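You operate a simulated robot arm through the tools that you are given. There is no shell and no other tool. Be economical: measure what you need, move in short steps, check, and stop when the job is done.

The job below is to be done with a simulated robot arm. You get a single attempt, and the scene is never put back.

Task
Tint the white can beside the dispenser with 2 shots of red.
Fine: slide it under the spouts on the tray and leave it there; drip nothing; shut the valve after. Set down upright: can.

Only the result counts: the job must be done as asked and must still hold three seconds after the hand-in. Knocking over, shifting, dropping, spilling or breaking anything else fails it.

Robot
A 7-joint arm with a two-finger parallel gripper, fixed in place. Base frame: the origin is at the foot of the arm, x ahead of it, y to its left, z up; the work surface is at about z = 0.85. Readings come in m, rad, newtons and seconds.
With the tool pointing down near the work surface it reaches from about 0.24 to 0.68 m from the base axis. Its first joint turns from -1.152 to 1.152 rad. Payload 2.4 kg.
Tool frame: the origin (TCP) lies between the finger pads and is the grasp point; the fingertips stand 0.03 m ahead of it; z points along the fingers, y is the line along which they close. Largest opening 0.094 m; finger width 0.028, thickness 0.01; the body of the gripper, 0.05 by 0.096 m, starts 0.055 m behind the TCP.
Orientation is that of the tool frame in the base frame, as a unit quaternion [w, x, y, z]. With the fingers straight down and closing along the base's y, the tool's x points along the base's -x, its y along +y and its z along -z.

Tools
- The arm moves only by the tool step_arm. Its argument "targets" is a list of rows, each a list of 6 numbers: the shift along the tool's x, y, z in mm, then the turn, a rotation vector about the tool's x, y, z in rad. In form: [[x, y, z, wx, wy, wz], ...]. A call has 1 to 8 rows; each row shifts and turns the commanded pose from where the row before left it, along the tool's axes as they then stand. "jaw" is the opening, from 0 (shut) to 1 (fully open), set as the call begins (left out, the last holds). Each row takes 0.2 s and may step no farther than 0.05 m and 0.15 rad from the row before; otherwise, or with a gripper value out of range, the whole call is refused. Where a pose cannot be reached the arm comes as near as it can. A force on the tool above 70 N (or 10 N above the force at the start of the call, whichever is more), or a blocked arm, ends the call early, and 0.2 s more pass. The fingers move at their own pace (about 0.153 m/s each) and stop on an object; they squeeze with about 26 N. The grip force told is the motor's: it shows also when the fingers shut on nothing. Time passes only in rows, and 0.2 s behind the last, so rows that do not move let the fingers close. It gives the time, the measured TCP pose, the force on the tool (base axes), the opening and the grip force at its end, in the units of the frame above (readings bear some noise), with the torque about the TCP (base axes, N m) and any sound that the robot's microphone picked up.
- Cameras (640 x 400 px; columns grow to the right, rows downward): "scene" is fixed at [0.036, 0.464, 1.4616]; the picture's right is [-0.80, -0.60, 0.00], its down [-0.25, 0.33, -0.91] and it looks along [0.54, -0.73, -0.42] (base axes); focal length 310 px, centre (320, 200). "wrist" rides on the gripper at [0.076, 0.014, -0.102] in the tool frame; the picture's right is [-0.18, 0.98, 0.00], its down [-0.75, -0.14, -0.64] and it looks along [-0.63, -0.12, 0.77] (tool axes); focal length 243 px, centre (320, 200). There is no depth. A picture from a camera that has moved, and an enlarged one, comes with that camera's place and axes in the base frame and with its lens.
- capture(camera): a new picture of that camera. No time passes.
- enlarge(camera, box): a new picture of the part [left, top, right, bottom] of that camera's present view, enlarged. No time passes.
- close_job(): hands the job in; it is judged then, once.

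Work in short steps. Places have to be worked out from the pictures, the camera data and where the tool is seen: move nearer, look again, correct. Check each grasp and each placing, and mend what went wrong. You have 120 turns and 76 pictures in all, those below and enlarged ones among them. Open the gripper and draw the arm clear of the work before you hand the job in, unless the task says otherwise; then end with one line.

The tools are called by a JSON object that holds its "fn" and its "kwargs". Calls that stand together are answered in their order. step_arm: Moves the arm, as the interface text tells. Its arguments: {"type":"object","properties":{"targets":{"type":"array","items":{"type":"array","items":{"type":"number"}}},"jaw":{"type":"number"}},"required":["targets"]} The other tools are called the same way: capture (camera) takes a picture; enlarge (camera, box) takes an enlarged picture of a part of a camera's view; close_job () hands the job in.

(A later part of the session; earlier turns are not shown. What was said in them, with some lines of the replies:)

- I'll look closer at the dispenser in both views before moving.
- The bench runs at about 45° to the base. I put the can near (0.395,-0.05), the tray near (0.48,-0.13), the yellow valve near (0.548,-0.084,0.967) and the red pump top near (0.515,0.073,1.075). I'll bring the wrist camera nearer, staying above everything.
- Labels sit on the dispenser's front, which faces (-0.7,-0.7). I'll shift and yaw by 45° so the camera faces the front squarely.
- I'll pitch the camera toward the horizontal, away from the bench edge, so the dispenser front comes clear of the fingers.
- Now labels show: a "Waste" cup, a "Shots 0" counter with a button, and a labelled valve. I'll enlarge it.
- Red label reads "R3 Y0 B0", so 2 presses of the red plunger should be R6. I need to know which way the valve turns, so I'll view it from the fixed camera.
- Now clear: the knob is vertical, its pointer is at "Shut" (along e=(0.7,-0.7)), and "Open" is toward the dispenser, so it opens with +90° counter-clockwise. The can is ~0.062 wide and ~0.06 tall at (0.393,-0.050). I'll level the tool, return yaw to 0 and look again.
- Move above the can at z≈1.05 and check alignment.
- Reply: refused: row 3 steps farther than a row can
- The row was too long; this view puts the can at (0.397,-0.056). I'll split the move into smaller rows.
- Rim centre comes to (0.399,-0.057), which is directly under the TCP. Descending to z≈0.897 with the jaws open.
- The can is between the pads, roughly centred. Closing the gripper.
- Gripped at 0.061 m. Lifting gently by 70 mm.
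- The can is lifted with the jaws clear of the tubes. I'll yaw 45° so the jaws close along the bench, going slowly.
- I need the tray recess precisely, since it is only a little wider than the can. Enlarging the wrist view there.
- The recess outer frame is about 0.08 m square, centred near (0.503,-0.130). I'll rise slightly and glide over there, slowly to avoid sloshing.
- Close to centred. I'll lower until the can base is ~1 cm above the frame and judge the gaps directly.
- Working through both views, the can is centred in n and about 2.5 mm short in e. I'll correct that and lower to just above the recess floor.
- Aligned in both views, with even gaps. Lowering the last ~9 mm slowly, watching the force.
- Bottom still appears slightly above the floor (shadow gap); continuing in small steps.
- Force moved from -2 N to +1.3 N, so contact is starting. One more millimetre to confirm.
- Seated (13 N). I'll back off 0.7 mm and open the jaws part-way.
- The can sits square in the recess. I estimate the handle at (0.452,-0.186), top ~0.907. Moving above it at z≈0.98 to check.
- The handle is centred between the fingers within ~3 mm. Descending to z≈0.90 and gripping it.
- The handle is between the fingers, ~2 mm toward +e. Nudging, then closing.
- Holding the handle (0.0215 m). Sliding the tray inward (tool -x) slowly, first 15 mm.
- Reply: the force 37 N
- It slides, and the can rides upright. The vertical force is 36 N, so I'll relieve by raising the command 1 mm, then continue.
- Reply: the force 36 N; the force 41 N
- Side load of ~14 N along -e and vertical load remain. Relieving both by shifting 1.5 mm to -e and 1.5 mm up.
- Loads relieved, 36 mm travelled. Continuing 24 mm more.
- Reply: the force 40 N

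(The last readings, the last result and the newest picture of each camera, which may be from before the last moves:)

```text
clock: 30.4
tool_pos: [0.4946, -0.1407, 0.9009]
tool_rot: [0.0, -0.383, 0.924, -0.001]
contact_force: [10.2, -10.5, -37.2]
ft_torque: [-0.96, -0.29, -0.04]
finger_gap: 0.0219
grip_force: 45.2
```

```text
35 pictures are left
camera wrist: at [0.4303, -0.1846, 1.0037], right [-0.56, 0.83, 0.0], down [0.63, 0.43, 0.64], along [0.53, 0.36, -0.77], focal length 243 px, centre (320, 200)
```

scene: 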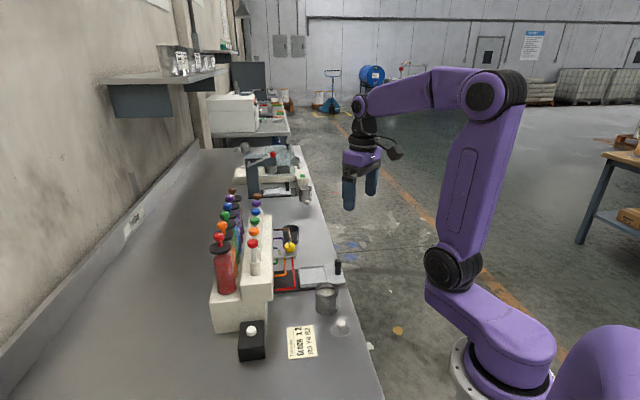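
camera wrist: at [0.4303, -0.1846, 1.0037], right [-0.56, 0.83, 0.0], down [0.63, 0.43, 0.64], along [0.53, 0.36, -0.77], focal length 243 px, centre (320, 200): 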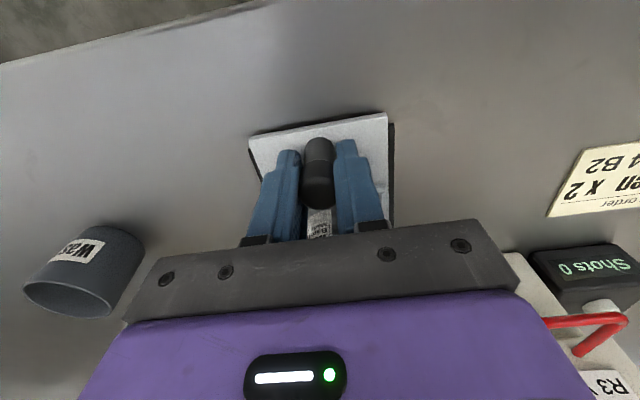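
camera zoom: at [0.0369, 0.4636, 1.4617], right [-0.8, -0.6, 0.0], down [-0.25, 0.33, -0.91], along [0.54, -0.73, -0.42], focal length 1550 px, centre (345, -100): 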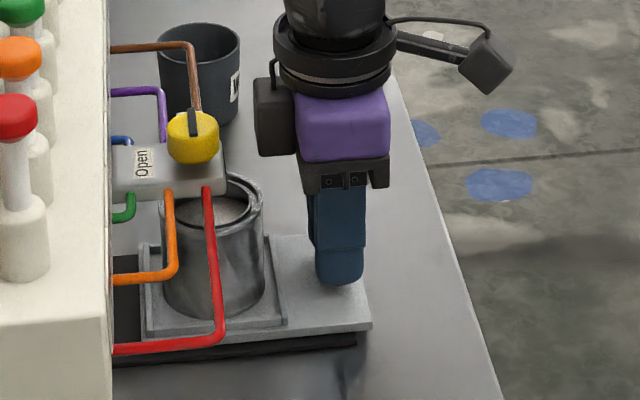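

Relieve the loads, then push on ~8 mm, checking for a stop.

{"fn": "step_arm", "kwargs": {"targets": [[0, -0.7, 1, 0, 0, 0], [-4, 0, 0, 0, 0, 0], [-4, 0, 0, 0, 0, 0], [0, 0, 0, 0, 0, 0]]}}

{"fn": "enlarge", "kwargs": {"camera": "scene", "box": [270, 220, 330, 300]}}

```text
clock: 31.4
tool_pos: [0.5018, -0.1349, 0.9008]
tool_rot: [-0.001, -0.382, 0.924, 0.0]
contact_force: [1.1, -0.5, -22.7]
ft_torque: [-0.4, -0.85, -0.03]
finger_gap: 0.0218
grip_force: 44.7
```

```text
5.00 times, centred on (300, 260) of scene
camera zoom: at [0.0364, 0.4639, 1.4616], right [-0.8, -0.6, 0.0], down [-0.25, 0.33, -0.91], along [0.54, -0.73, -0.42], focal length 1550 px, centre (420, -100)
```

zoom: 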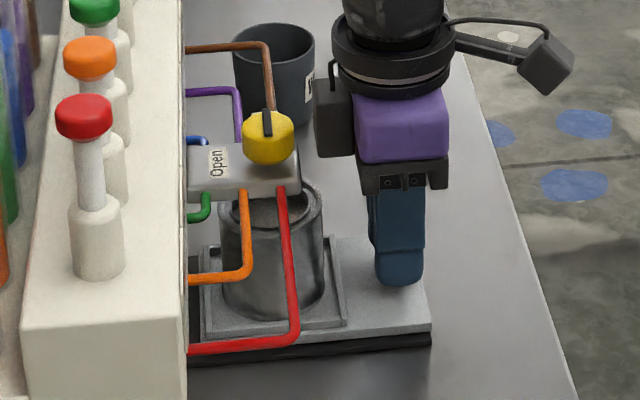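

Can is about under the valve and the tray end is near flush with its base. Pushing gently to find the end stop.

{"fn": "step_arm", "kwargs": {"targets": [[-3, 0, 0.5, 0, 0, 0], [-2, 0, 0, 0, 0, 0], [0, 0, 0, 0, 0, 0]]}}

{"fn": "enlarge", "kwargs": {"camera": "scene", "box": [270, 220, 330, 300]}}

```text
clock: 32.2
tool_pos: [0.5063, -0.1305, 0.9019]
tool_rot: [0.001, -0.383, 0.924, 0.001]
contact_force: [-5.4, 4.8, -1.9]
ft_torque: [-0.91, 0.1, -0.14]
finger_gap: 0.0218
grip_force: 44.5
```

```text
5.00 times, centred on (300, 260) of scene
camera zoom: at [0.0359, 0.4641, 1.4615], right [-0.8, -0.6, 0.0], down [-0.25, 0.33, -0.91], along [0.54, -0.73, -0.41], focal length 1550 px, centre (420, -100)
```

zoom: 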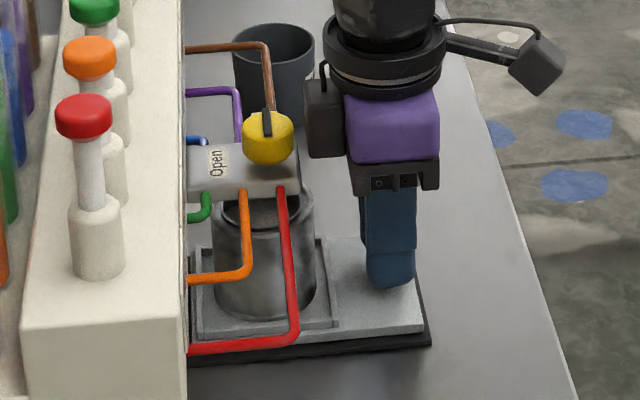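

No stop yet; a few more millimetres.

{"fn": "step_arm", "kwargs": {"targets": [[-2, 0, 0, 0, 0, 0], [-2, 0, 0, 0, 0, 0], [0, 0, 0, 0, 0, 0]]}}

{"fn": "enlarge", "kwargs": {"camera": "scene", "box": [280, 235, 320, 285]}}

```text
clock: 33.0
tool_pos: [0.5079, -0.1286, 0.9015]
tool_rot: [-0.001, -0.383, 0.924, 0.0]
contact_force: [-2.0, 1.4, 3.7]
ft_torque: [0.12, 1.12, 0.17]
finger_gap: 0.022
grip_force: 45.1
```

```text
8.00 times, centred on (300, 260) of scene
camera zoom: at [0.0359, 0.464, 1.4616], right [-0.8, -0.6, 0.0], down [-0.25, 0.33, -0.91], along [0.54, -0.73, -0.41], focal length 2481 px, centre (480, -280)
```

zoom: 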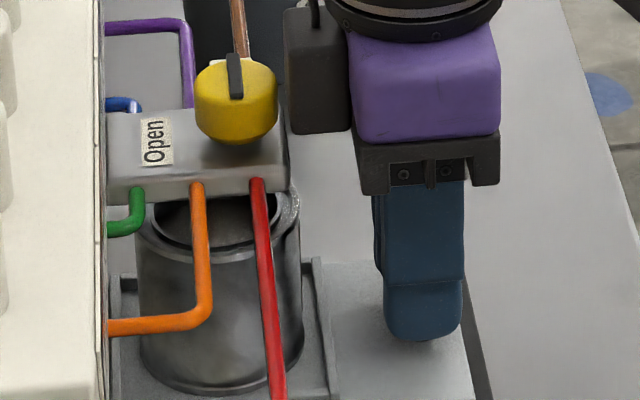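

The tray has travelled ~77 mm and the can sits under the manifold. I'll release the handle, back away and look at the outlets from low in front to confirm alignment.

{"fn": "step_arm", "kwargs": {"targets": [[0, 0, 0, 0, 0, 0], [0, 0, 0, 0, 0, 0]], "jaw": 0.5}}

{"fn": "step_arm", "kwargs": {"targets": [[0, 0, -30, 0, 0, 0], [0, 0, -40, 0, 0, 0], [30, 0, 0, 0, 0, 0], [40, 0, 0, 0, 0, 0], [40, 0, 0, 0, 0, 0], [15, 0, 0, 0, 0, 0]]}}

{"fn": "step_arm", "kwargs": {"targets": [[0, 0, 0, 0, -0.13, 0], [0, 0, 0, 0, -0.13, 0], [0, 0, 0, 0, -0.13, 0], [0, 0, 0, 0, -0.13, 0], [0, 0, 0, 0, -0.13, 0], [0, 0, 0, 0, -0.13, 0]]}}

{"fn": "capture", "kwargs": {"camera": "wrist"}}

```text
clock: 33.6
tool_pos: [0.5087, -0.1283, 0.901]
tool_rot: [0.0, -0.382, 0.924, 0.0]
contact_force: [-0.4, 0.4, -0.1]
ft_torque: [0.0, 0.02, -0.03]
finger_gap: 0.0466
grip_force: 0.0
```

```text
clock: 35.0
tool_pos: [0.4213, -0.2162, 0.9728]
tool_rot: [0.0, -0.383, 0.924, 0.0]
contact_force: [0.4, -0.3, -0.4]
ft_torque: [-0.03, 0.02, -0.01]
finger_gap: 0.0469
grip_force: 0.0
```

```text
clock: 36.4
tool_pos: [0.4207, -0.2159, 0.9722]
tool_rot: [0.352, -0.354, 0.854, 0.145]
contact_force: [-0.2, 0.5, -0.5]
ft_torque: [-0.01, 0.02, -0.01]
finger_gap: 0.047
grip_force: 0.1
```

```text
31 pictures are left
camera wrist: at [0.3192, -0.2958, 0.9902], right [-0.6, 0.79, 0.13], down [0.16, -0.04, 0.99], along [0.78, 0.61, -0.1], focal length 243 px, centre (320, 200)
```

wrist: 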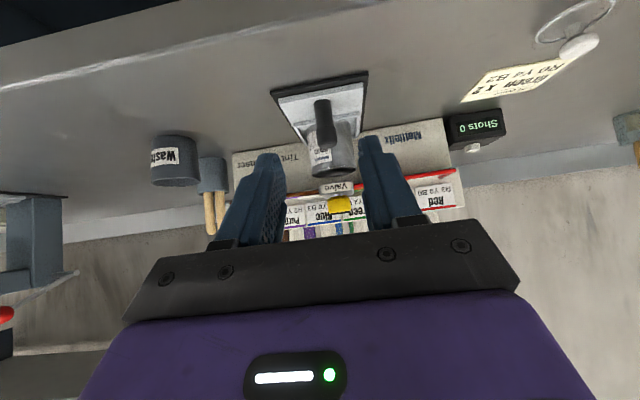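

Lower by 50 mm for a flatter view under the manifold.

{"fn": "step_arm", "kwargs": {"targets": [[17, 0, 18, 0, -0.06, 0], [17, 0, 18, 0, -0.06, 0]]}}

{"fn": "enlarge", "kwargs": {"camera": "wrist", "box": [260, 100, 400, 230]}}

```text
clock: 37.0
tool_pos: [0.42, -0.2137, 0.9226]
tool_rot: [0.402, -0.344, 0.832, 0.166]
contact_force: [0.7, -1.3, -0.9]
ft_torque: [0.0, -0.02, -0.01]
finger_gap: 0.0472
grip_force: 0.1
```

```text
3.08 times, centred on (330, 165) of wrist
camera zoom: at [0.3182, -0.2949, 0.9256], right [-0.61, 0.78, 0.14], down [0.07, -0.12, 0.99], along [0.79, 0.62, 0.02], focal length 746 px, centre (289, 308)
```

zoom: 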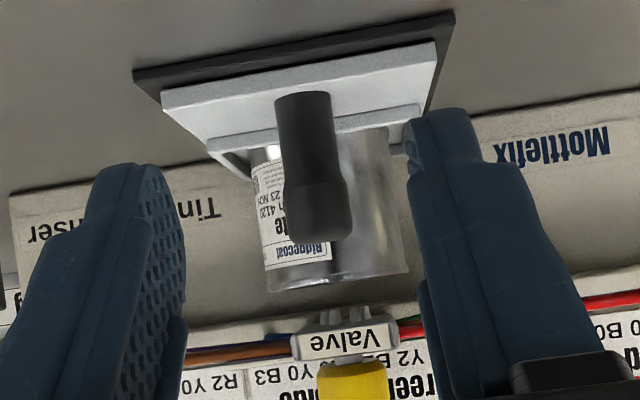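

I can see a cluster of small spouts under the manifold, laterally centred over the can. To judge depth I'll take a second view shifted sideways.

{"fn": "step_arm", "kwargs": {"targets": [[0, 30, 0, 0.115, 0, 0.09], [0, 30, 0, 0.115, 0, 0.09]]}}

{"fn": "enlarge", "kwargs": {"camera": "wrist", "box": [250, 90, 410, 240]}}

```text
clock: 37.8
tool_pos: [0.4132, -0.1272, 0.9212]
tool_rot: [0.412, -0.296, 0.85, 0.144]
contact_force: [-0.4, -0.6, 0.4]
ft_torque: [-0.03, -0.02, 0.02]
finger_gap: 0.0469
grip_force: 0.1
out of reach, approached as far as the arm can: row 1
stopped in row 2: the arm was blocked; the commanded pose is now the measured one
```

```text
2.67 times, centred on (330, 165) of wrist
camera zoom: at [0.3031, -0.195, 0.9262], right [-0.52, 0.84, 0.14], down [0.06, -0.13, 0.99], along [0.85, 0.52, 0.02], focal length 647 px, centre (293, 293)
```

zoom: 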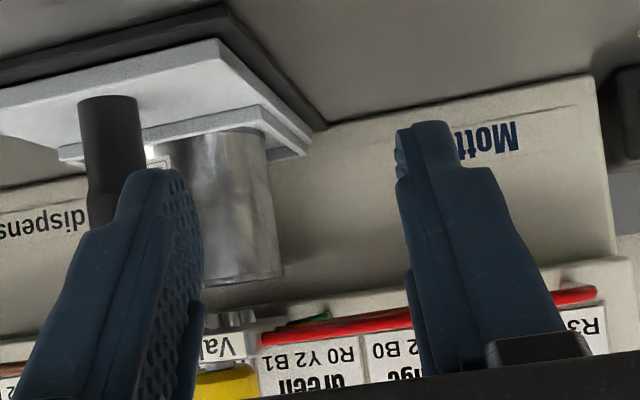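

From the two views, the spouts are at n≈0.35 while the can centre is at n≈0.34, so the tray should go in further, to its stop. I'll back off, level the tool, and then push the handle in.

{"fn": "step_arm", "kwargs": {"targets": [[0, 0, -40, 0, 0, 0], [0, 0, -40, 0, 0, 0]]}}

{"fn": "step_arm", "kwargs": {"targets": [[0, 0, 0, 0, 0.129, 0], [0, 0, 0, 0, 0.129, 0], [0, 0, 0, 0, 0.129, 0], [0, 0, 0, 0, 0.129, 0], [0, 0, 0, 0, 0.129, 0], [0, 0, 0, 0, 0.129, 0], [0, 0, 0, 0, 0.129, 0], [0, 0, 0, 0, 0, -0.115]], "jaw": 0}}

{"fn": "capture", "kwargs": {"camera": "wrist"}}

```text
clock: 38.4
tool_pos: [0.36, -0.167, 0.9746]
tool_rot: [0.411, -0.295, 0.851, 0.142]
contact_force: [0.1, -0.2, -0.1]
ft_torque: [-0.04, 0.01, 0.0]
finger_gap: 0.0467
grip_force: 0.0
```

```text
clock: 40.2
tool_pos: [0.3637, -0.1667, 0.9718]
tool_rot: [-0.001, -0.383, 0.924, -0.001]
contact_force: [0.1, 0.1, 0.3]
ft_torque: [0.0, 0.0, 0.01]
finger_gap: 0.0
grip_force: 26.5
```

```text
28 pictures are left
camera wrist: at [0.299, -0.2102, 1.0748], right [-0.56, 0.83, 0.0], down [0.63, 0.43, 0.64], along [0.53, 0.36, -0.77], focal length 243 px, centre (320, 200)
```

wrist: 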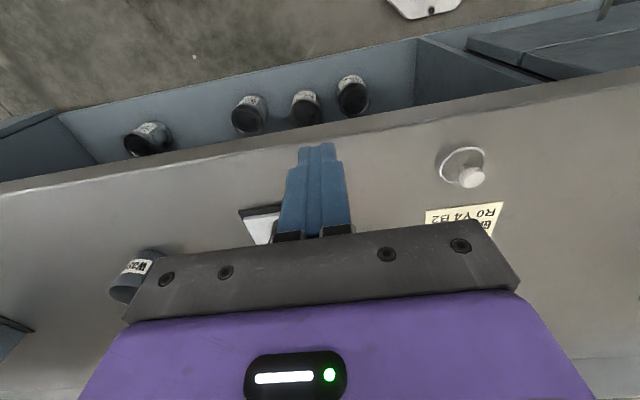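

Move in line with the handle (e=0.450), lower to z≈0.897 and approach to just short of it.

{"fn": "step_arm", "kwargs": {"targets": [[0, -38, 0, 0, 0, 0], [0, -37, 0, 0, 0, 0], [0, 0, 38, 0, 0, 0], [0, 0, 37, 0, 0, 0], [-40, 0, 0, 0, 0, 0], [-35, 0, 0, 0, 0, 0], [-15, 0, 0, 0, 0, 0], [0, 0, 0, 0, 0, 0]]}}

{"fn": "enlarge", "kwargs": {"camera": "scene", "box": [270, 220, 330, 300]}}

```text
clock: 42.0
tool_pos: [0.4814, -0.1561, 0.8959]
tool_rot: [-0.002, -0.381, 0.925, 0.0]
contact_force: [-0.6, 0.5, 0.3]
ft_torque: [0.01, 0.03, 0.02]
finger_gap: 0.0
grip_force: 25.5
```

```text
5.00 times, centred on (300, 260) of scene
camera zoom: at [0.036, 0.464, 1.4616], right [-0.8, -0.6, 0.0], down [-0.25, 0.33, -0.91], along [0.54, -0.73, -0.42], focal length 1550 px, centre (420, -100)
```

zoom: 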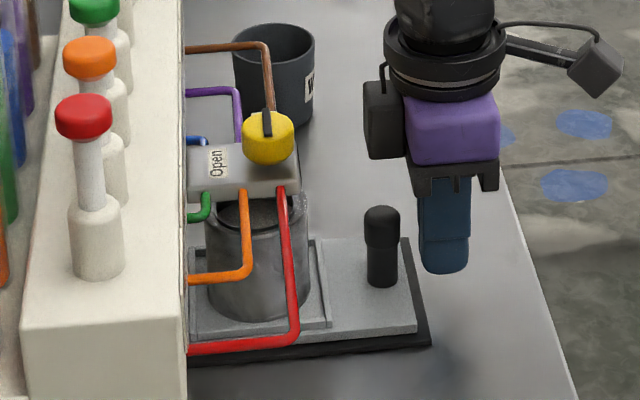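

Approaching the handle and pushing slowly.

{"fn": "step_arm", "kwargs": {"targets": [[-5, 0, 0, 0, 0, 0], [-4, 0, 0, 0, 0, 0], [-3, 0, 0, 0, 0, 0], [-3, 0, 0, 0, 0, 0], [-3, 0, 0, 0, 0, 0], [0, 0, 0, 0, 0, 0]]}}

{"fn": "enlarge", "kwargs": {"camera": "scene", "box": [280, 240, 330, 290]}}

```text
clock: 43.4
tool_pos: [0.4932, -0.1448, 0.8967]
tool_rot: [-0.001, -0.381, 0.924, -0.001]
contact_force: [-0.5, 0.5, 0.8]
ft_torque: [-0.02, 0.0, 0.03]
finger_gap: 0.0002
grip_force: 25.8
```

```text
8.00 times, centred on (305, 265) of scene
camera zoom: at [0.036, 0.464, 1.4616], right [-0.8, -0.6, 0.0], down [-0.25, 0.33, -0.91], along [0.54, -0.73, -0.42], focal length 2481 px, centre (440, -320)
```

zoom: 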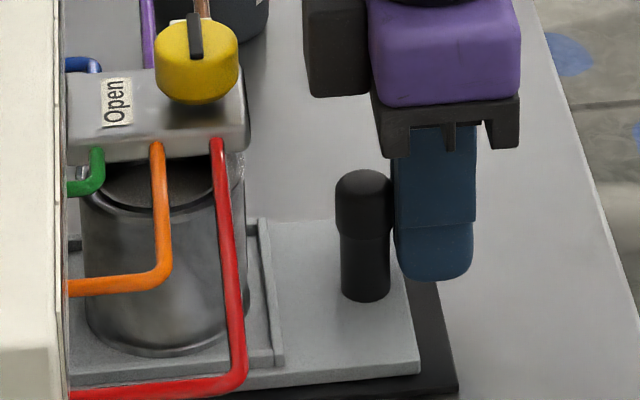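

At the handle now. Pushing further toward the stop.

{"fn": "step_arm", "kwargs": {"targets": [[-3, 0, 0, 0, 0, 0], [-3, 0, 0, 0, 0, 0], [-2, 0, 0, 0, 0, 0], [0, 0, 0, 0, 0, 0]]}}

{"fn": "step_arm", "kwargs": {"targets": [[-2, 0, 0, 0, 0, 0], [-2, 0, 0, 0, 0, 0], [0, 0, 0, 0, 0, 0]]}}

{"fn": "enlarge", "kwargs": {"camera": "scene", "box": [280, 240, 330, 290]}}

```text
clock: 44.4
tool_pos: [0.498, -0.1387, 0.8986]
tool_rot: [-0.001, -0.381, 0.924, -0.001]
contact_force: [-2.4, -0.7, 0.7]
ft_torque: [0.0, -0.05, 0.02]
finger_gap: 0.0001
grip_force: 26.0
```

```text
clock: 45.2
tool_pos: [0.4989, -0.1383, 0.8976]
tool_rot: [-0.003, -0.378, 0.926, 0.0]
contact_force: [-25.7, -22.7, 15.0]
ft_torque: [0.36, -0.33, 0.12]
finger_gap: 0.0
grip_force: 26.2
```

```text
8.00 times, centred on (305, 265) of scene
camera zoom: at [0.0351, 0.4634, 1.4618], right [-0.8, -0.6, 0.0], down [-0.25, 0.33, -0.91], along [0.54, -0.73, -0.41], focal length 2481 px, centre (440, -320)
```

zoom: 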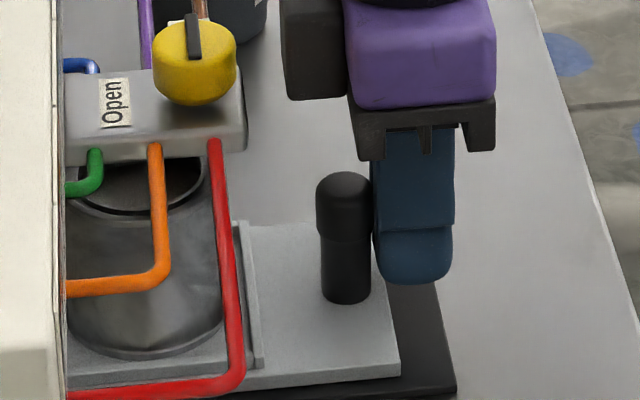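

Hard stop reached (~34 N back), with the can now at n≈0.348 under the spouts. Back off, rise and yaw to 0° for the valve.

{"fn": "step_arm", "kwargs": {"targets": [[8, 0, 0, 0, 0, 0], [10, 0, 0, 0, 0, 0], [0, 0, -45, 0, 0, 0], [0, 0, -45, 0, 0, 0], [0, 0, -45, 0, 0, 0], [0, 0, -35, 0, 0, 0]]}}

{"fn": "step_arm", "kwargs": {"targets": [[0, 0, 0, 0, 0, 0.131], [0, 0, 0, 0, 0, 0.131], [0, 0, 0, 0, 0, 0.131], [0, 0, 0, 0, 0, 0.131], [0, 0, 0, 0, 0, 0.131], [0, 0, 0, 0, 0, 0.131], [0, 0, 0, 0, 0, 0]], "jaw": 0.6}}

{"fn": "capture", "kwargs": {"camera": "wrist"}}

```text
clock: 46.6
tool_pos: [0.4887, -0.1443, 1.0657]
tool_rot: [-0.001, -0.38, 0.925, 0.0]
contact_force: [0.0, -0.2, 0.1]
ft_torque: [0.0, -0.02, 0.0]
finger_gap: 0.0
grip_force: 26.2
```

```text
clock: 48.2
tool_pos: [0.4896, -0.1477, 1.0677]
tool_rot: [0.0, 0.003, 1.0, -0.001]
contact_force: [0.4, -0.3, 1.0]
ft_torque: [-0.02, 0.0, -0.03]
finger_gap: 0.0562
grip_force: 0.0
```

```text
24 pictures are left
camera wrist: at [0.4116, -0.1327, 1.1694], right [0.19, 0.98, 0.0], down [0.75, -0.14, 0.64], along [0.63, -0.12, -0.77], focal length 243 px, centre (320, 200)
```

wrist: 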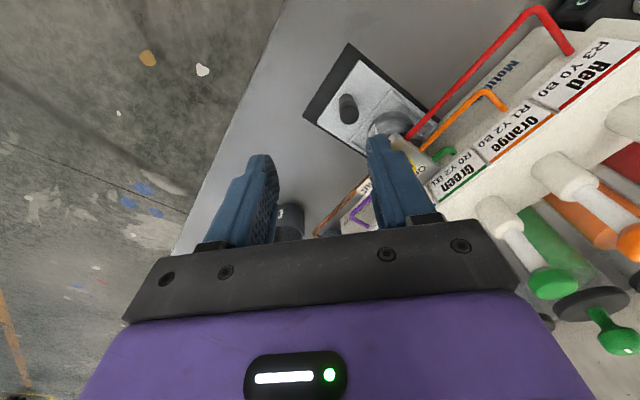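

Move over the valve (0.550,-0.0835), staying high.

{"fn": "step_arm", "kwargs": {"targets": [[-20, 21, 0, 0, 0, 0], [-20, 21, 0, 0, 0, 0], [-20, 22, 0, 0, 0, 0], [0, 0, 15, 0, 0, 0], [0, 0, 0, 0, 0, 0]]}}

{"fn": "enlarge", "kwargs": {"camera": "wrist", "box": [220, 60, 440, 250]}}

```text
clock: 49.4
tool_pos: [0.5484, -0.0838, 1.0491]
tool_rot: [0.0, 0.002, 1.0, -0.002]
contact_force: [0.1, 0.1, -1.0]
ft_torque: [0.01, -0.01, -0.01]
finger_gap: 0.0566
grip_force: 0.0
```

```text
2.11 times, centred on (330, 155) of wrist
camera zoom: at [0.4719, -0.0696, 1.1525], right [0.19, 0.98, 0.0], down [0.75, -0.14, 0.64], along [0.63, -0.12, -0.77], focal length 511 px, centre (299, 295)
```

zoom: 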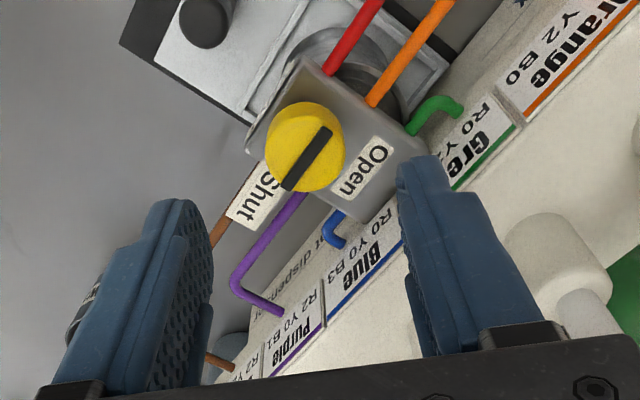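

Knob centre at (0.551,-0.0815), top z≈0.975. Correcting by ~2.5 mm and descending so the fingertips straddle the knob just above the manifold.

{"fn": "step_arm", "kwargs": {"targets": [[-2.5, 2.3, 20, 0, 0, 0], [0, 0, 20, 0, 0, 0], [0, 0, 12, 0, 0, 0], [0, 0, 5, 0, 0, 0], [0, 0, 0, 0, 0, 0]]}}

{"fn": "enlarge", "kwargs": {"camera": "scene", "box": [270, 210, 330, 270]}}

{"fn": "enlarge", "kwargs": {"camera": "wrist", "box": [220, 60, 440, 250]}}

```text
clock: 50.6
tool_pos: [0.5513, -0.081, 0.993]
tool_rot: [0.0, 0.003, 1.0, -0.001]
contact_force: [-0.5, 0.3, -0.2]
ft_torque: [0.02, 0.0, 0.03]
finger_gap: 0.0564
grip_force: 0.0
```

```text
6.67 times, centred on (300, 240) of scene
camera zoom: at [0.036, 0.464, 1.4616], right [-0.8, -0.6, 0.0], down [-0.25, 0.33, -0.91], along [0.54, -0.73, -0.42], focal length 2067 px, centre (453, -67)
```

zoom: 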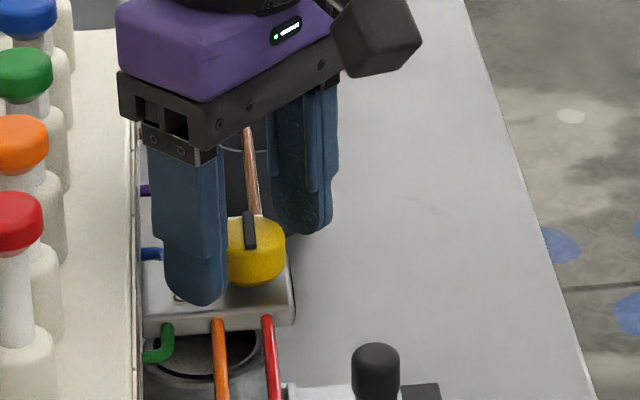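

```text
2.11 times, centred on (330, 155) of wrist
camera zoom: at [0.4745, -0.0667, 1.0967], right [0.19, 0.98, 0.0], down [0.75, -0.14, 0.64], along [0.63, -0.12, -0.77], focal length 511 px, centre (299, 295)
```

zoom: 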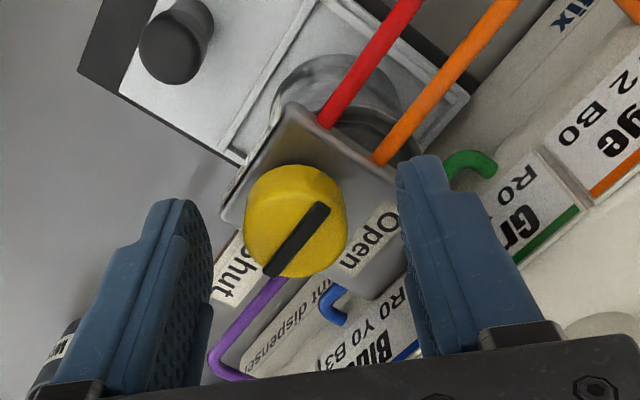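

Knob is centred. Lower 3 mm more and close on it.

{"fn": "step_arm", "kwargs": {"targets": [[0, -1, 3, 0, 0, 0], [0, 0, 0, 0, 0, 0]]}}

{"fn": "step_arm", "kwargs": {"targets": [[0, 0, 0, 0, 0, 0], [0, 0, 0, 0, 0, 0]], "jaw": 0}}

```text
clock: 51.2
tool_pos: [0.5515, -0.0829, 0.9917]
tool_rot: [0.0, 0.002, 1.0, -0.001]
contact_force: [-0.3, -0.1, 0.5]
ft_torque: [-0.02, 0.0, 0.0]
finger_gap: 0.0566
grip_force: 0.0
```

```text
clock: 51.8
tool_pos: [0.5524, -0.0828, 0.9919]
tool_rot: [0.0, 0.003, 1.0, -0.001]
contact_force: [-0.3, -2.9, -1.3]
ft_torque: [0.35, -0.06, 0.05]
finger_gap: 0.0295
grip_force: 45.2
```

Knob gripped (0.0295 m). Turning counter-clockwise seen from above, about half of the quarter turn first.

{"fn": "step_arm", "kwargs": {"targets": [[0, 0, 0, 0, 0, -0.13], [0, 0, 0, 0, 0, -0.13], [0, 0, 0, 0, 0, -0.13], [0, 0, 0, 0, 0, -0.13], [0, 0, 0, 0, 0, -0.13], [0, 0, 0, 0, 0, -0.13], [0, 0, 0, 0, 0, 0]]}}

{"fn": "enlarge", "kwargs": {"camera": "wrist", "box": [220, 60, 440, 250]}}

```text
clock: 53.4
tool_pos: [0.5531, -0.0842, 0.9913]
tool_rot: [0.0, -0.378, 0.926, -0.001]
contact_force: [2.4, -6.8, -1.6]
ft_torque: [-0.12, 0.31, -0.01]
finger_gap: 0.0292
grip_force: 45.2
```

```text
2.11 times, centred on (330, 155) of wrist
camera zoom: at [0.4865, -0.1273, 1.0945], right [-0.56, 0.83, 0.0], down [0.64, 0.43, 0.64], along [0.53, 0.36, -0.77], focal length 511 px, centre (299, 295)
```

zoom: 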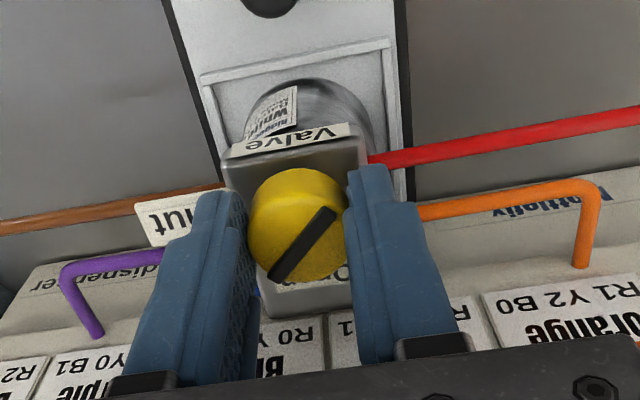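

The pointer turned with the gripper, now at 45°. Turning the remaining ~45°.

{"fn": "step_arm", "kwargs": {"targets": [[0, 0, 0, 0, 0, -0.13], [0, 0, 0, 0, 0, -0.13], [0, 0, 0, 0, 0, -0.13], [0, 0, 0, 0, 0, -0.13], [0, 0, 0, 0, 0, -0.13], [0, 0, 0, 0, 0, -0.14], [0, 0, 0, 0, 0, 0]]}}

{"fn": "enlarge", "kwargs": {"camera": "wrist", "box": [220, 60, 440, 250]}}

```text
clock: 55.0
tool_pos: [0.5542, -0.0852, 0.9922]
tool_rot: [0.001, -0.706, 0.709, -0.004]
contact_force: [25.4, -23.3, -19.9]
ft_torque: [0.03, -0.01, -0.05]
finger_gap: 0.0295
grip_force: 44.9
```

```text
2.11 times, centred on (330, 155) of wrist
camera zoom: at [0.5368, -0.1605, 1.0947], right [-0.98, 0.19, -0.01], down [0.14, 0.76, 0.64], along [0.13, 0.63, -0.77], focal length 511 px, centre (299, 295)
```

zoom: 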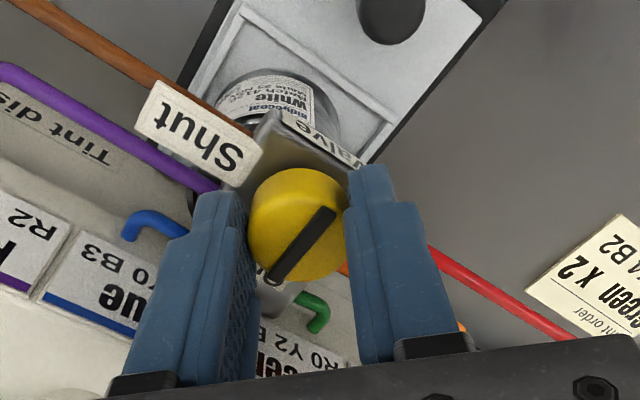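

Yaw is 90°, so the pointer should face "Open". Relieve the ~35 N side load, then release and check.

{"fn": "step_arm", "kwargs": {"targets": [[0.8, -0.8, 0.5, 0, 0, 0], [0, 0, 0, 0, 0, 0]]}}

{"fn": "step_arm", "kwargs": {"targets": [[0, 0, 0, 0, 0, 0], [0, 0, 0, 0, 0, 0]], "jaw": 0.6}}

{"fn": "step_arm", "kwargs": {"targets": [[0, 0, -15, 0, 0, 0], [0, 0, -35, 0, 0, 0], [0, 0, -45, 0, 0, 0], [0, 0, -45, 0, 0, 0]]}}

{"fn": "enlarge", "kwargs": {"camera": "scene", "box": [270, 210, 330, 270]}}

```text
clock: 55.6
tool_pos: [0.5543, -0.0852, 0.993]
tool_rot: [0.0, -0.706, 0.709, -0.003]
contact_force: [16.0, -20.0, -10.2]
ft_torque: [-0.54, -0.04, -0.02]
finger_gap: 0.0294
grip_force: 45.0
```

```text
clock: 56.2
tool_pos: [0.5522, -0.0812, 0.9915]
tool_rot: [-0.001, -0.706, 0.709, -0.001]
contact_force: [0.2, 0.3, -0.3]
ft_torque: [0.0, -0.01, -0.04]
finger_gap: 0.0563
grip_force: 0.1
```

```text
clock: 57.2
tool_pos: [0.5532, -0.0819, 1.132]
tool_rot: [0.0, -0.706, 0.709, 0.0]
contact_force: [-0.6, 0.0, -0.8]
ft_torque: [-0.01, -0.04, 0.01]
finger_gap: 0.0562
grip_force: 0.1
```

```text
6.67 times, centred on (300, 240) of scene
camera zoom: at [0.036, 0.464, 1.4616], right [-0.8, -0.6, 0.0], down [-0.25, 0.33, -0.91], along [0.54, -0.73, -0.42], focal length 2067 px, centre (453, -67)
```

zoom: 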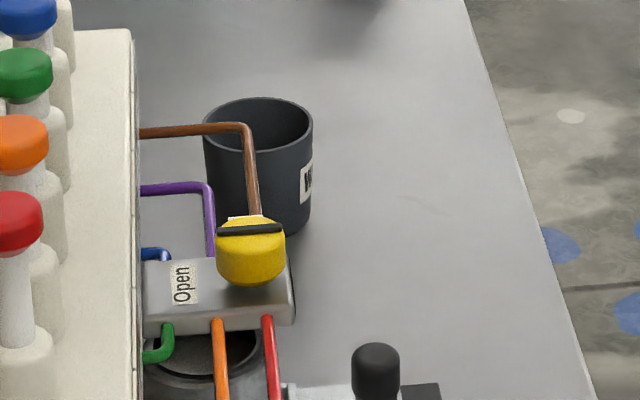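

The pointer is at "Open". Now raise, yaw to 45°, close the jaws, and go above the red plunger.

{"fn": "step_arm", "kwargs": {"targets": [[0, 0, -45, 0, 0, 0], [0, 0, 0, 0, 0, 0.131], [0, 0, 0, 0, 0, 0.131], [0, 0, 0, 0, 0, 0.131], [0, 0, 0, 0, 0, 0.131], [0, 0, 0, 0, 0, 0.131], [0, 0, 0, 0, 0, 0.131]], "jaw": 0}}

{"fn": "step_arm", "kwargs": {"targets": [[0, 45, 0, 0, 0, 0], [0, 45, 0, 0, 0, 0], [-20, 44, 0, 0, 0, 0], [-30, 0, 0, 0, 0, 0], [-23, 0, 0, 0, 0, 0], [0, 0, 0, 0, 0, 0]]}}

{"fn": "capture", "kwargs": {"camera": "wrist"}}

{"fn": "enlarge", "kwargs": {"camera": "scene", "box": [190, 180, 310, 300]}}

```text
clock: 58.8
tool_pos: [0.5518, -0.0824, 1.1769]
tool_rot: [-0.001, -0.379, 0.926, 0.0]
contact_force: [0.0, -0.1, 0.0]
ft_torque: [-0.01, 0.0, 0.0]
finger_gap: 0.0
grip_force: 25.9
```

```text
clock: 60.2
tool_pos: [0.5104, 0.063, 1.1799]
tool_rot: [-0.001, -0.379, 0.925, 0.0]
contact_force: [-0.4, -0.9, 0.7]
ft_torque: [-0.02, 0.02, -0.01]
finger_gap: 0.0
grip_force: 25.5
```

```text
17 pictures are left
camera wrist: at [0.4455, 0.0197, 1.282], right [-0.56, 0.83, 0.0], down [0.64, 0.43, 0.64], along [0.53, 0.36, -0.77], focal length 243 px, centre (320, 200)
```

wrist: 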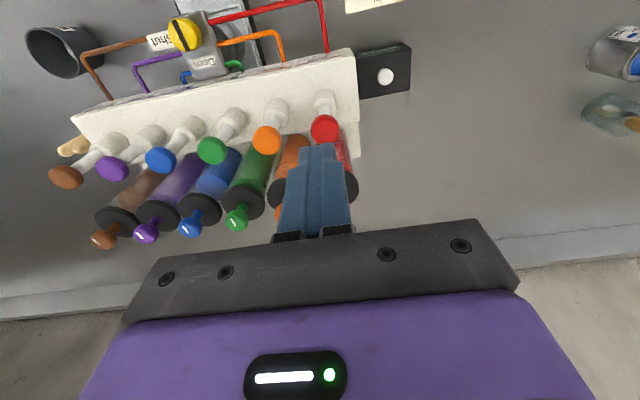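

```text
3.33 times, centred on (250, 240) of scene
camera zoom: at [0.036, 0.464, 1.4616], right [-0.8, -0.6, 0.0], down [-0.25, 0.33, -0.91], along [0.54, -0.73, -0.42], focal length 1034 px, centre (553, 67)
```

zoom: 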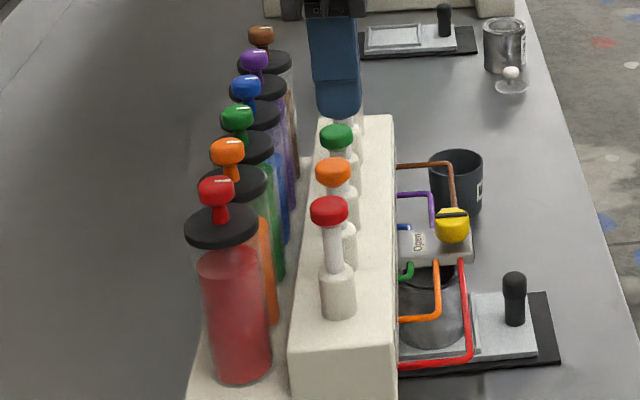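

Red cap centre triangulates to (0.515,0.0725), top z≈1.079. I'll align and descend to just above it.

{"fn": "step_arm", "kwargs": {"targets": [[-10, 3.5, 0, 0, 0, 0], [0, 0, 30, 0, 0, 0], [0, 0, 25, 0, 0, 0], [0, 0, 8, 0, 0, 0], [0, 0, 0, 0, 0, 0]]}}

{"fn": "enlarge", "kwargs": {"camera": "scene", "box": [190, 180, 310, 300]}}

{"fn": "enlarge", "kwargs": {"camera": "wrist", "box": [240, 20, 440, 220]}}

```text
clock: 61.4
tool_pos: [0.5126, 0.0726, 1.1121]
tool_rot: [0.0, -0.38, 0.925, -0.001]
contact_force: [0.3, 0.5, 0.7]
ft_torque: [-0.03, -0.02, 0.01]
finger_gap: 0.0
grip_force: 26.1
```

```text
3.33 times, centred on (250, 240) of scene
camera zoom: at [0.036, 0.464, 1.4616], right [-0.8, -0.6, 0.0], down [-0.25, 0.33, -0.91], along [0.54, -0.73, -0.42], focal length 1034 px, centre (553, 67)
```

zoom: 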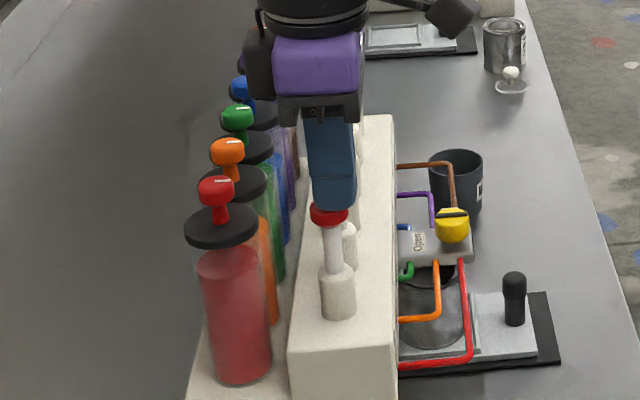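

```text
2.00 times, centred on (340, 120) of wrist
camera zoom: at [0.4474, 0.0292, 1.2157], right [-0.56, 0.83, 0.0], down [0.64, 0.43, 0.64], along [0.53, 0.36, -0.77], focal length 485 px, centre (280, 360)
```

zoom: 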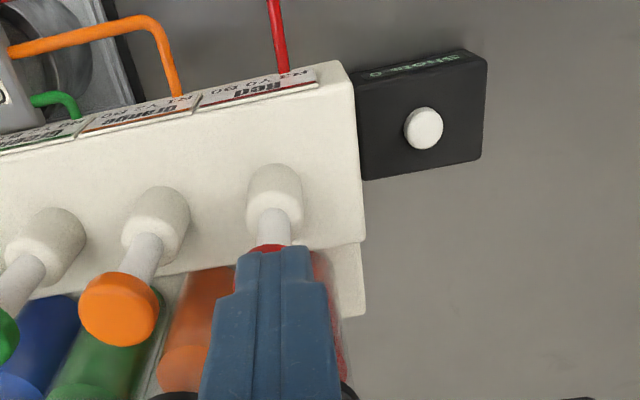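

Fingers are over the red cap. Pressing down in small steps, watching force and sound.

{"fn": "step_arm", "kwargs": {"targets": [[0, 0, 4, 0, 0, 0], [0, 0, 4, 0, 0, 0], [0, 0, 4, 0, 0, 0], [0, 0, 0, 0, 0, 0]]}}

```text
clock: 62.4
tool_pos: [0.5155, 0.0733, 1.1017]
tool_rot: [0.0, -0.38, 0.925, -0.001]
contact_force: [-0.7, 2.7, 3.3]
ft_torque: [0.09, 0.0, 0.0]
finger_gap: 0.0
grip_force: 25.9
```

Light spring force; the plunger is moving. Continuing down.

{"fn": "step_arm", "kwargs": {"targets": [[0, 0, 4, 0, 0, 0], [0, 0, 4, 0, 0, 0], [0, 0, 4, 0, 0, 0], [0, 0, 0, 0, 0, 0]]}}

```text
clock: 63.4
tool_pos: [0.5135, 0.0719, 1.0901]
tool_rot: [0.001, -0.379, 0.925, -0.002]
contact_force: [-11.8, -1.4, 37.3]
ft_torque: [0.02, 0.27, 0.0]
finger_gap: 0.0001
grip_force: 26.3
```

37 N suggests the plunger is bottomed. Checking the counter.

{"fn": "enlarge", "kwargs": {"camera": "wrist", "box": [280, 20, 400, 140]}}

```text
3.33 times, centred on (340, 80) of wrist
camera zoom: at [0.4483, 0.0287, 1.1924], right [-0.56, 0.83, 0.0], down [0.63, 0.43, 0.64], along [0.53, 0.36, -0.77], focal length 809 px, centre (253, 600)
```

zoom: 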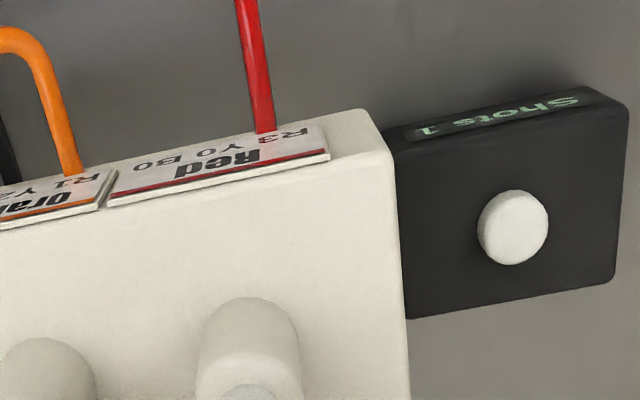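

Counter reads "Shots 1". Releasing fully, waiting for the plunger to return.

{"fn": "step_arm", "kwargs": {"targets": [[0, 0, -8, 0, 0, 0], [0, 0, -10, 0, 0, 0], [0, 0, -10, 0, 0, 0], [0, 0, 0, 0, 0, 0], [0, 0, 0, 0, 0, 0], [0, 0, 0, 0, 0, 0], [0, 0, 0, 0, 0, 0]]}}

{"fn": "enlarge", "kwargs": {"camera": "scene", "box": [190, 180, 310, 300]}}

```text
clock: 65.0
tool_pos: [0.515, 0.0724, 1.1161]
tool_rot: [-0.002, -0.38, 0.925, -0.001]
contact_force: [-0.9, -0.1, -0.8]
ft_torque: [-0.02, 0.02, 0.01]
finger_gap: 0.0002
grip_force: 25.9
```

```text
3.33 times, centred on (250, 240) of scene
camera zoom: at [0.036, 0.464, 1.4616], right [-0.8, -0.6, 0.0], down [-0.25, 0.33, -0.91], along [0.54, -0.73, -0.42], focal length 1034 px, centre (553, 67)
```

zoom: 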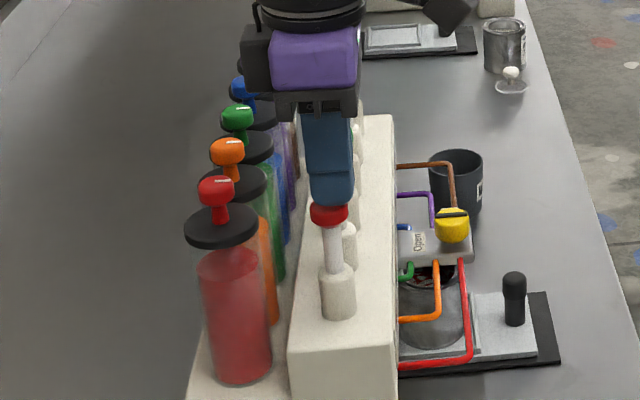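

The plunger is back up and the can shows some red. Second press, same depth, in one smooth stroke.

{"fn": "step_arm", "kwargs": {"targets": [[0, 0, 5, 0, 0, 0], [0, 0, 6, 0, 0, 0], [0, 0, 6, 0, 0, 0], [0, 0, 6, 0, 0, 0], [0, 0, 5, 0, 0, 0], [0, 0, 0, 0, 0, 0]]}}

{"fn": "enlarge", "kwargs": {"camera": "wrist", "box": [280, 20, 400, 140]}}

```text
clock: 66.4
tool_pos: [0.5145, 0.073, 1.0912]
tool_rot: [0.003, -0.379, 0.926, -0.001]
contact_force: [-0.1, -5.7, 29.3]
ft_torque: [-0.12, 0.0, 0.01]
finger_gap: 0.0
grip_force: 26.3
```

```text
3.33 times, centred on (340, 80) of wrist
camera zoom: at [0.449, 0.0293, 1.1927], right [-0.56, 0.83, 0.0], down [0.63, 0.43, 0.64], along [0.54, 0.36, -0.76], focal length 809 px, centre (253, 600)
```

zoom: 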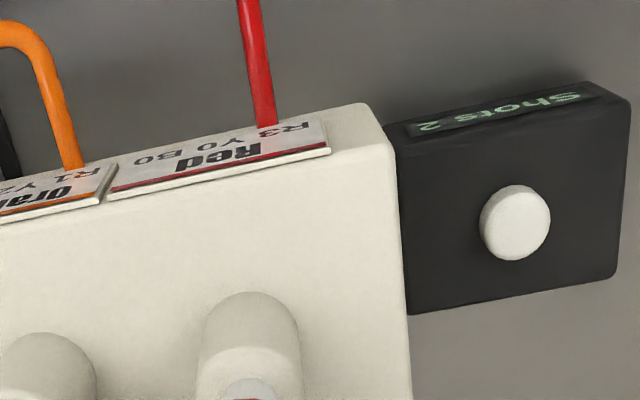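

"Shots 2". Raise and travel back above the valve.

{"fn": "step_arm", "kwargs": {"targets": [[0, 0, -10, 0, 0, 0], [0, 0, -40, 0, 0, 0], [0, 0, -40, 0, 0, 0], [40, 0, 0, 0, 0, 0], [43, 0, 0, 0, 0, 0], [0, -46, 0, 0, 0, 0], [0, -45, 0, 0, 0, 0], [0, -45, 0, 0, 0, 0]]}}

{"fn": "step_arm", "kwargs": {"targets": [[0, 0, 0, 0, 0, -0.131], [0, 0, 0, 0, 0, -0.131], [0, 0, 0, 0, 0, -0.131], [0, 0, 0, 0, 0, -0.131], [0, 0, 0, 0, 0, -0.131], [0, 0, 0, 0, 0, -0.131], [0, 0, 0, 0, 0, 0]], "jaw": 0.6}}

```text
clock: 68.2
tool_pos: [0.5533, -0.0826, 1.1793]
tool_rot: [-0.001, -0.379, 0.925, -0.001]
contact_force: [-0.2, -0.6, 0.3]
ft_torque: [0.02, 0.01, 0.01]
finger_gap: 0.0
grip_force: 25.6
```

```text
clock: 69.8
tool_pos: [0.5521, -0.0846, 1.1788]
tool_rot: [-0.001, -0.707, 0.708, -0.001]
contact_force: [-1.1, 0.4, 0.4]
ft_torque: [0.04, 0.0, -0.04]
finger_gap: 0.0564
grip_force: 0.0
```

Lower to z≈1.045 and check centring on the knob.

{"fn": "step_arm", "kwargs": {"targets": [[0, 0, 45, 0, 0, 0], [0, 0, 45, 0, 0, 0], [0, 0, 44, 0, 0, 0], [0, 0, 0, 0, 0, 0]]}}

{"fn": "enlarge", "kwargs": {"camera": "wrist", "box": [220, 60, 440, 250]}}

```text
clock: 70.8
tool_pos: [0.5522, -0.0805, 1.0435]
tool_rot: [0.0, -0.705, 0.709, 0.0]
contact_force: [0.7, 0.1, -0.1]
ft_torque: [0.02, 0.01, -0.02]
finger_gap: 0.0563
grip_force: 0.1
```

```text
2.11 times, centred on (330, 155) of wrist
camera zoom: at [0.5361, -0.1564, 1.146], right [-0.98, 0.19, 0.0], down [0.15, 0.75, 0.64], along [0.12, 0.63, -0.77], focal length 511 px, centre (299, 295)
```

zoom: 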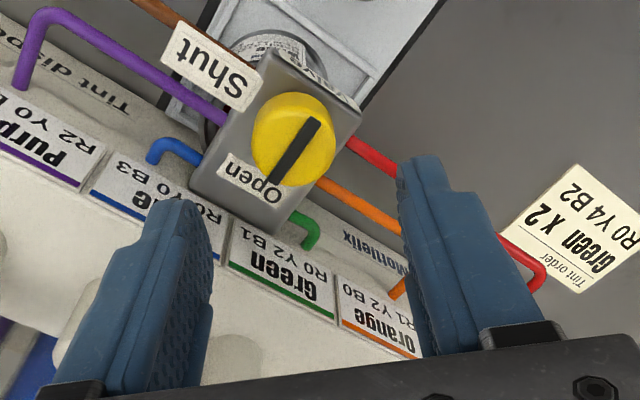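

Knob centred at about (0.552,-0.083). Shift 2.5 mm and descend to grip height, then close.

{"fn": "step_arm", "kwargs": {"targets": [[2.5, 0, 20, 0, 0, 0], [0, 0, 20, 0, 0, 0], [0, 0, 9, 0, 0, 0], [0, 0, 3, 0, 0, 0], [0, 0, 0, 0, 0, 0]]}}

{"fn": "step_arm", "kwargs": {"targets": [[0, 0, 0, 0, 0, 0], [0, 0, 0, 0, 0, 0]], "jaw": 0}}

```text
clock: 72.0
tool_pos: [0.5525, -0.0848, 0.9917]
tool_rot: [0.0, -0.705, 0.71, -0.001]
contact_force: [-0.9, 0.7, 0.6]
ft_torque: [0.01, -0.03, -0.02]
finger_gap: 0.0562
grip_force: 0.1
```

```text
clock: 72.6
tool_pos: [0.554, -0.0837, 0.992]
tool_rot: [0.001, -0.706, 0.709, -0.002]
contact_force: [13.1, -1.0, -7.5]
ft_torque: [0.11, -0.01, 0.02]
finger_gap: 0.0292
grip_force: 44.7
```

Gripped. Turning clockwise back by 90° (tool z +).

{"fn": "step_arm", "kwargs": {"targets": [[0, 0, 0, 0, 0, 0.13], [0, 0, 0, 0, 0, 0.13], [0, 0, 0, 0, 0, 0.13], [0, 0, 0, 0, 0, 0.13], [0, 0, 0, 0, 0, 0.13], [0, 0, 0, 0, 0, 0.13], [0, 0, 0, 0, 0, 0]]}}

{"fn": "step_arm", "kwargs": {"targets": [[0, 0, 0, 0, 0, 0.13], [0, 0, 0, 0, 0, 0.13], [0, 0, 0, 0, 0, 0.13], [0, 0, 0, 0, 0, 0.13], [0, 0, 0, 0, 0, 0.13], [0, 0, 0, 0, 0, 0.145], [0, 0, 0, 0, 0, 0]]}}

{"fn": "enlarge", "kwargs": {"camera": "wrist", "box": [220, 60, 440, 250]}}

```text
clock: 74.2
tool_pos: [0.5526, -0.0845, 0.991]
tool_rot: [0.001, -0.383, 0.924, -0.001]
contact_force: [12.8, 1.0, 3.1]
ft_torque: [0.5, -0.15, -0.01]
finger_gap: 0.0293
grip_force: 44.9
```

```text
clock: 75.8
tool_pos: [0.5516, -0.0825, 0.9927]
tool_rot: [0.0, 0.004, 1.0, 0.0]
contact_force: [12.5, 13.0, -21.3]
ft_torque: [0.48, -0.8, 0.42]
finger_gap: 0.0295
grip_force: 45.7
```

```text
2.11 times, centred on (330, 155) of wrist
camera zoom: at [0.4744, -0.0679, 1.0949], right [0.19, 0.98, 0.0], down [0.75, -0.15, 0.64], along [0.63, -0.12, -0.77], focal length 511 px, centre (299, 295)
```

zoom: 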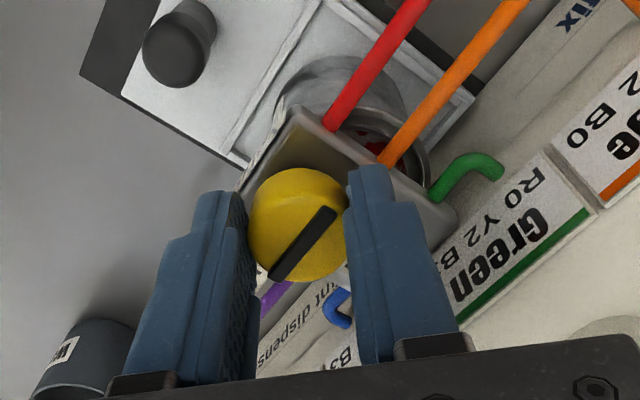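

Back at "Shut" with a 0.42 N·m torque against the stop. Release and rise.

{"fn": "step_arm", "kwargs": {"targets": [[0, 0, 0, 0, 0, 0], [0, 0, 0, 0, 0, 0]], "jaw": 0.6}}

{"fn": "step_arm", "kwargs": {"targets": [[0, 0, -20, 0, 0, 0], [0, 0, -40, 0, 0, 0], [0, 0, -45, 0, 0, 0], [0, 0, -45, 0, 0, 0], [40, -20, 0, 0, 0, 0], [40, -20, 0, 0, 0, 0], [40, -10, 0, 0, 0, 0]]}}

{"fn": "enlarge", "kwargs": {"camera": "scene", "box": [265, 215, 325, 275]}}

{"fn": "capture", "kwargs": {"camera": "wrist"}}

{"fn": "capture", "kwargs": {"camera": "scene"}}

```text
clock: 76.4
tool_pos: [0.55, -0.0852, 0.9939]
tool_rot: [-0.001, 0.006, 1.0, -0.001]
contact_force: [0.4, -0.4, -0.5]
ft_torque: [0.02, -0.03, -0.01]
finger_gap: 0.0564
grip_force: 0.1
```

```text
clock: 78.0
tool_pos: [0.431, -0.1345, 1.1433]
tool_rot: [0.001, 0.004, 1.0, -0.002]
contact_force: [0.5, 0.6, 0.0]
ft_torque: [0.02, 0.0, -0.02]
finger_gap: 0.0566
grip_force: 0.1
```

```text
6.67 times, centred on (295, 245) of scene
camera zoom: at [0.036, 0.464, 1.4616], right [-0.8, -0.6, 0.0], down [-0.25, 0.33, -0.91], along [0.54, -0.73, -0.42], focal length 2067 px, centre (487, -100)
```

zoom: 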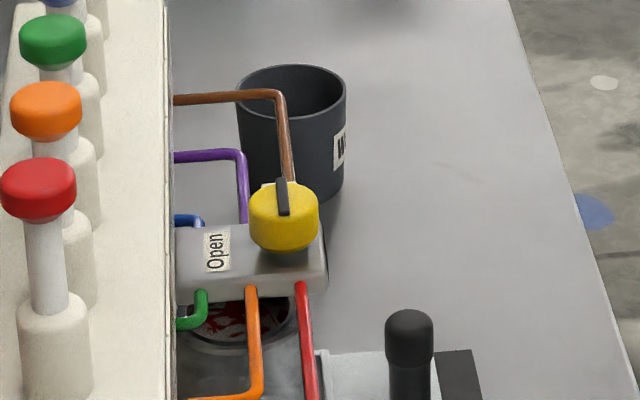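

```text
7 pictures are left
camera wrist: at [0.3535, -0.119, 1.2458], right [0.19, 0.98, 0.0], down [0.75, -0.15, 0.64], along [0.63, -0.13, -0.77], focal length 243 px, centre (320, 200)
```

wrist: 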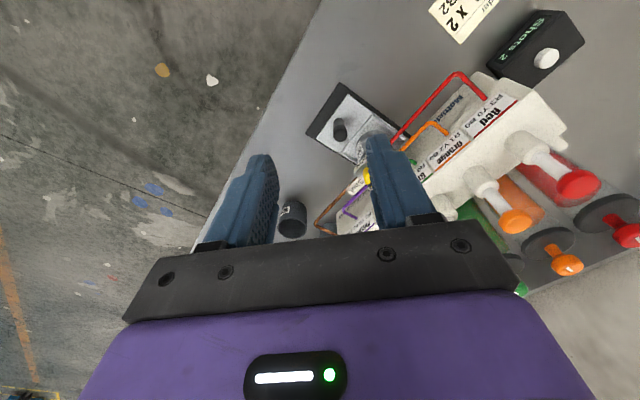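

```text
6 pictures are left
```

scene: 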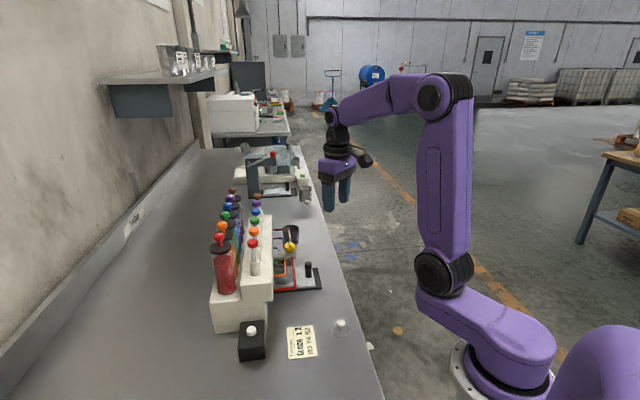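

The valve pointer is back at "Shut", the counter reads 2, and the red is in the can, which stands upright on the tray under the spouts. The gripper is open and the arm is clear, so I'm handing in.

{"fn": "close_job", "kwargs": {}}

```text
The job is handed in.
```

The white can has 2 shots of red (the counter reads 2) and stands upright on the tray under the spouts; the valve is shut, I saw no drips, and the arm is clear.
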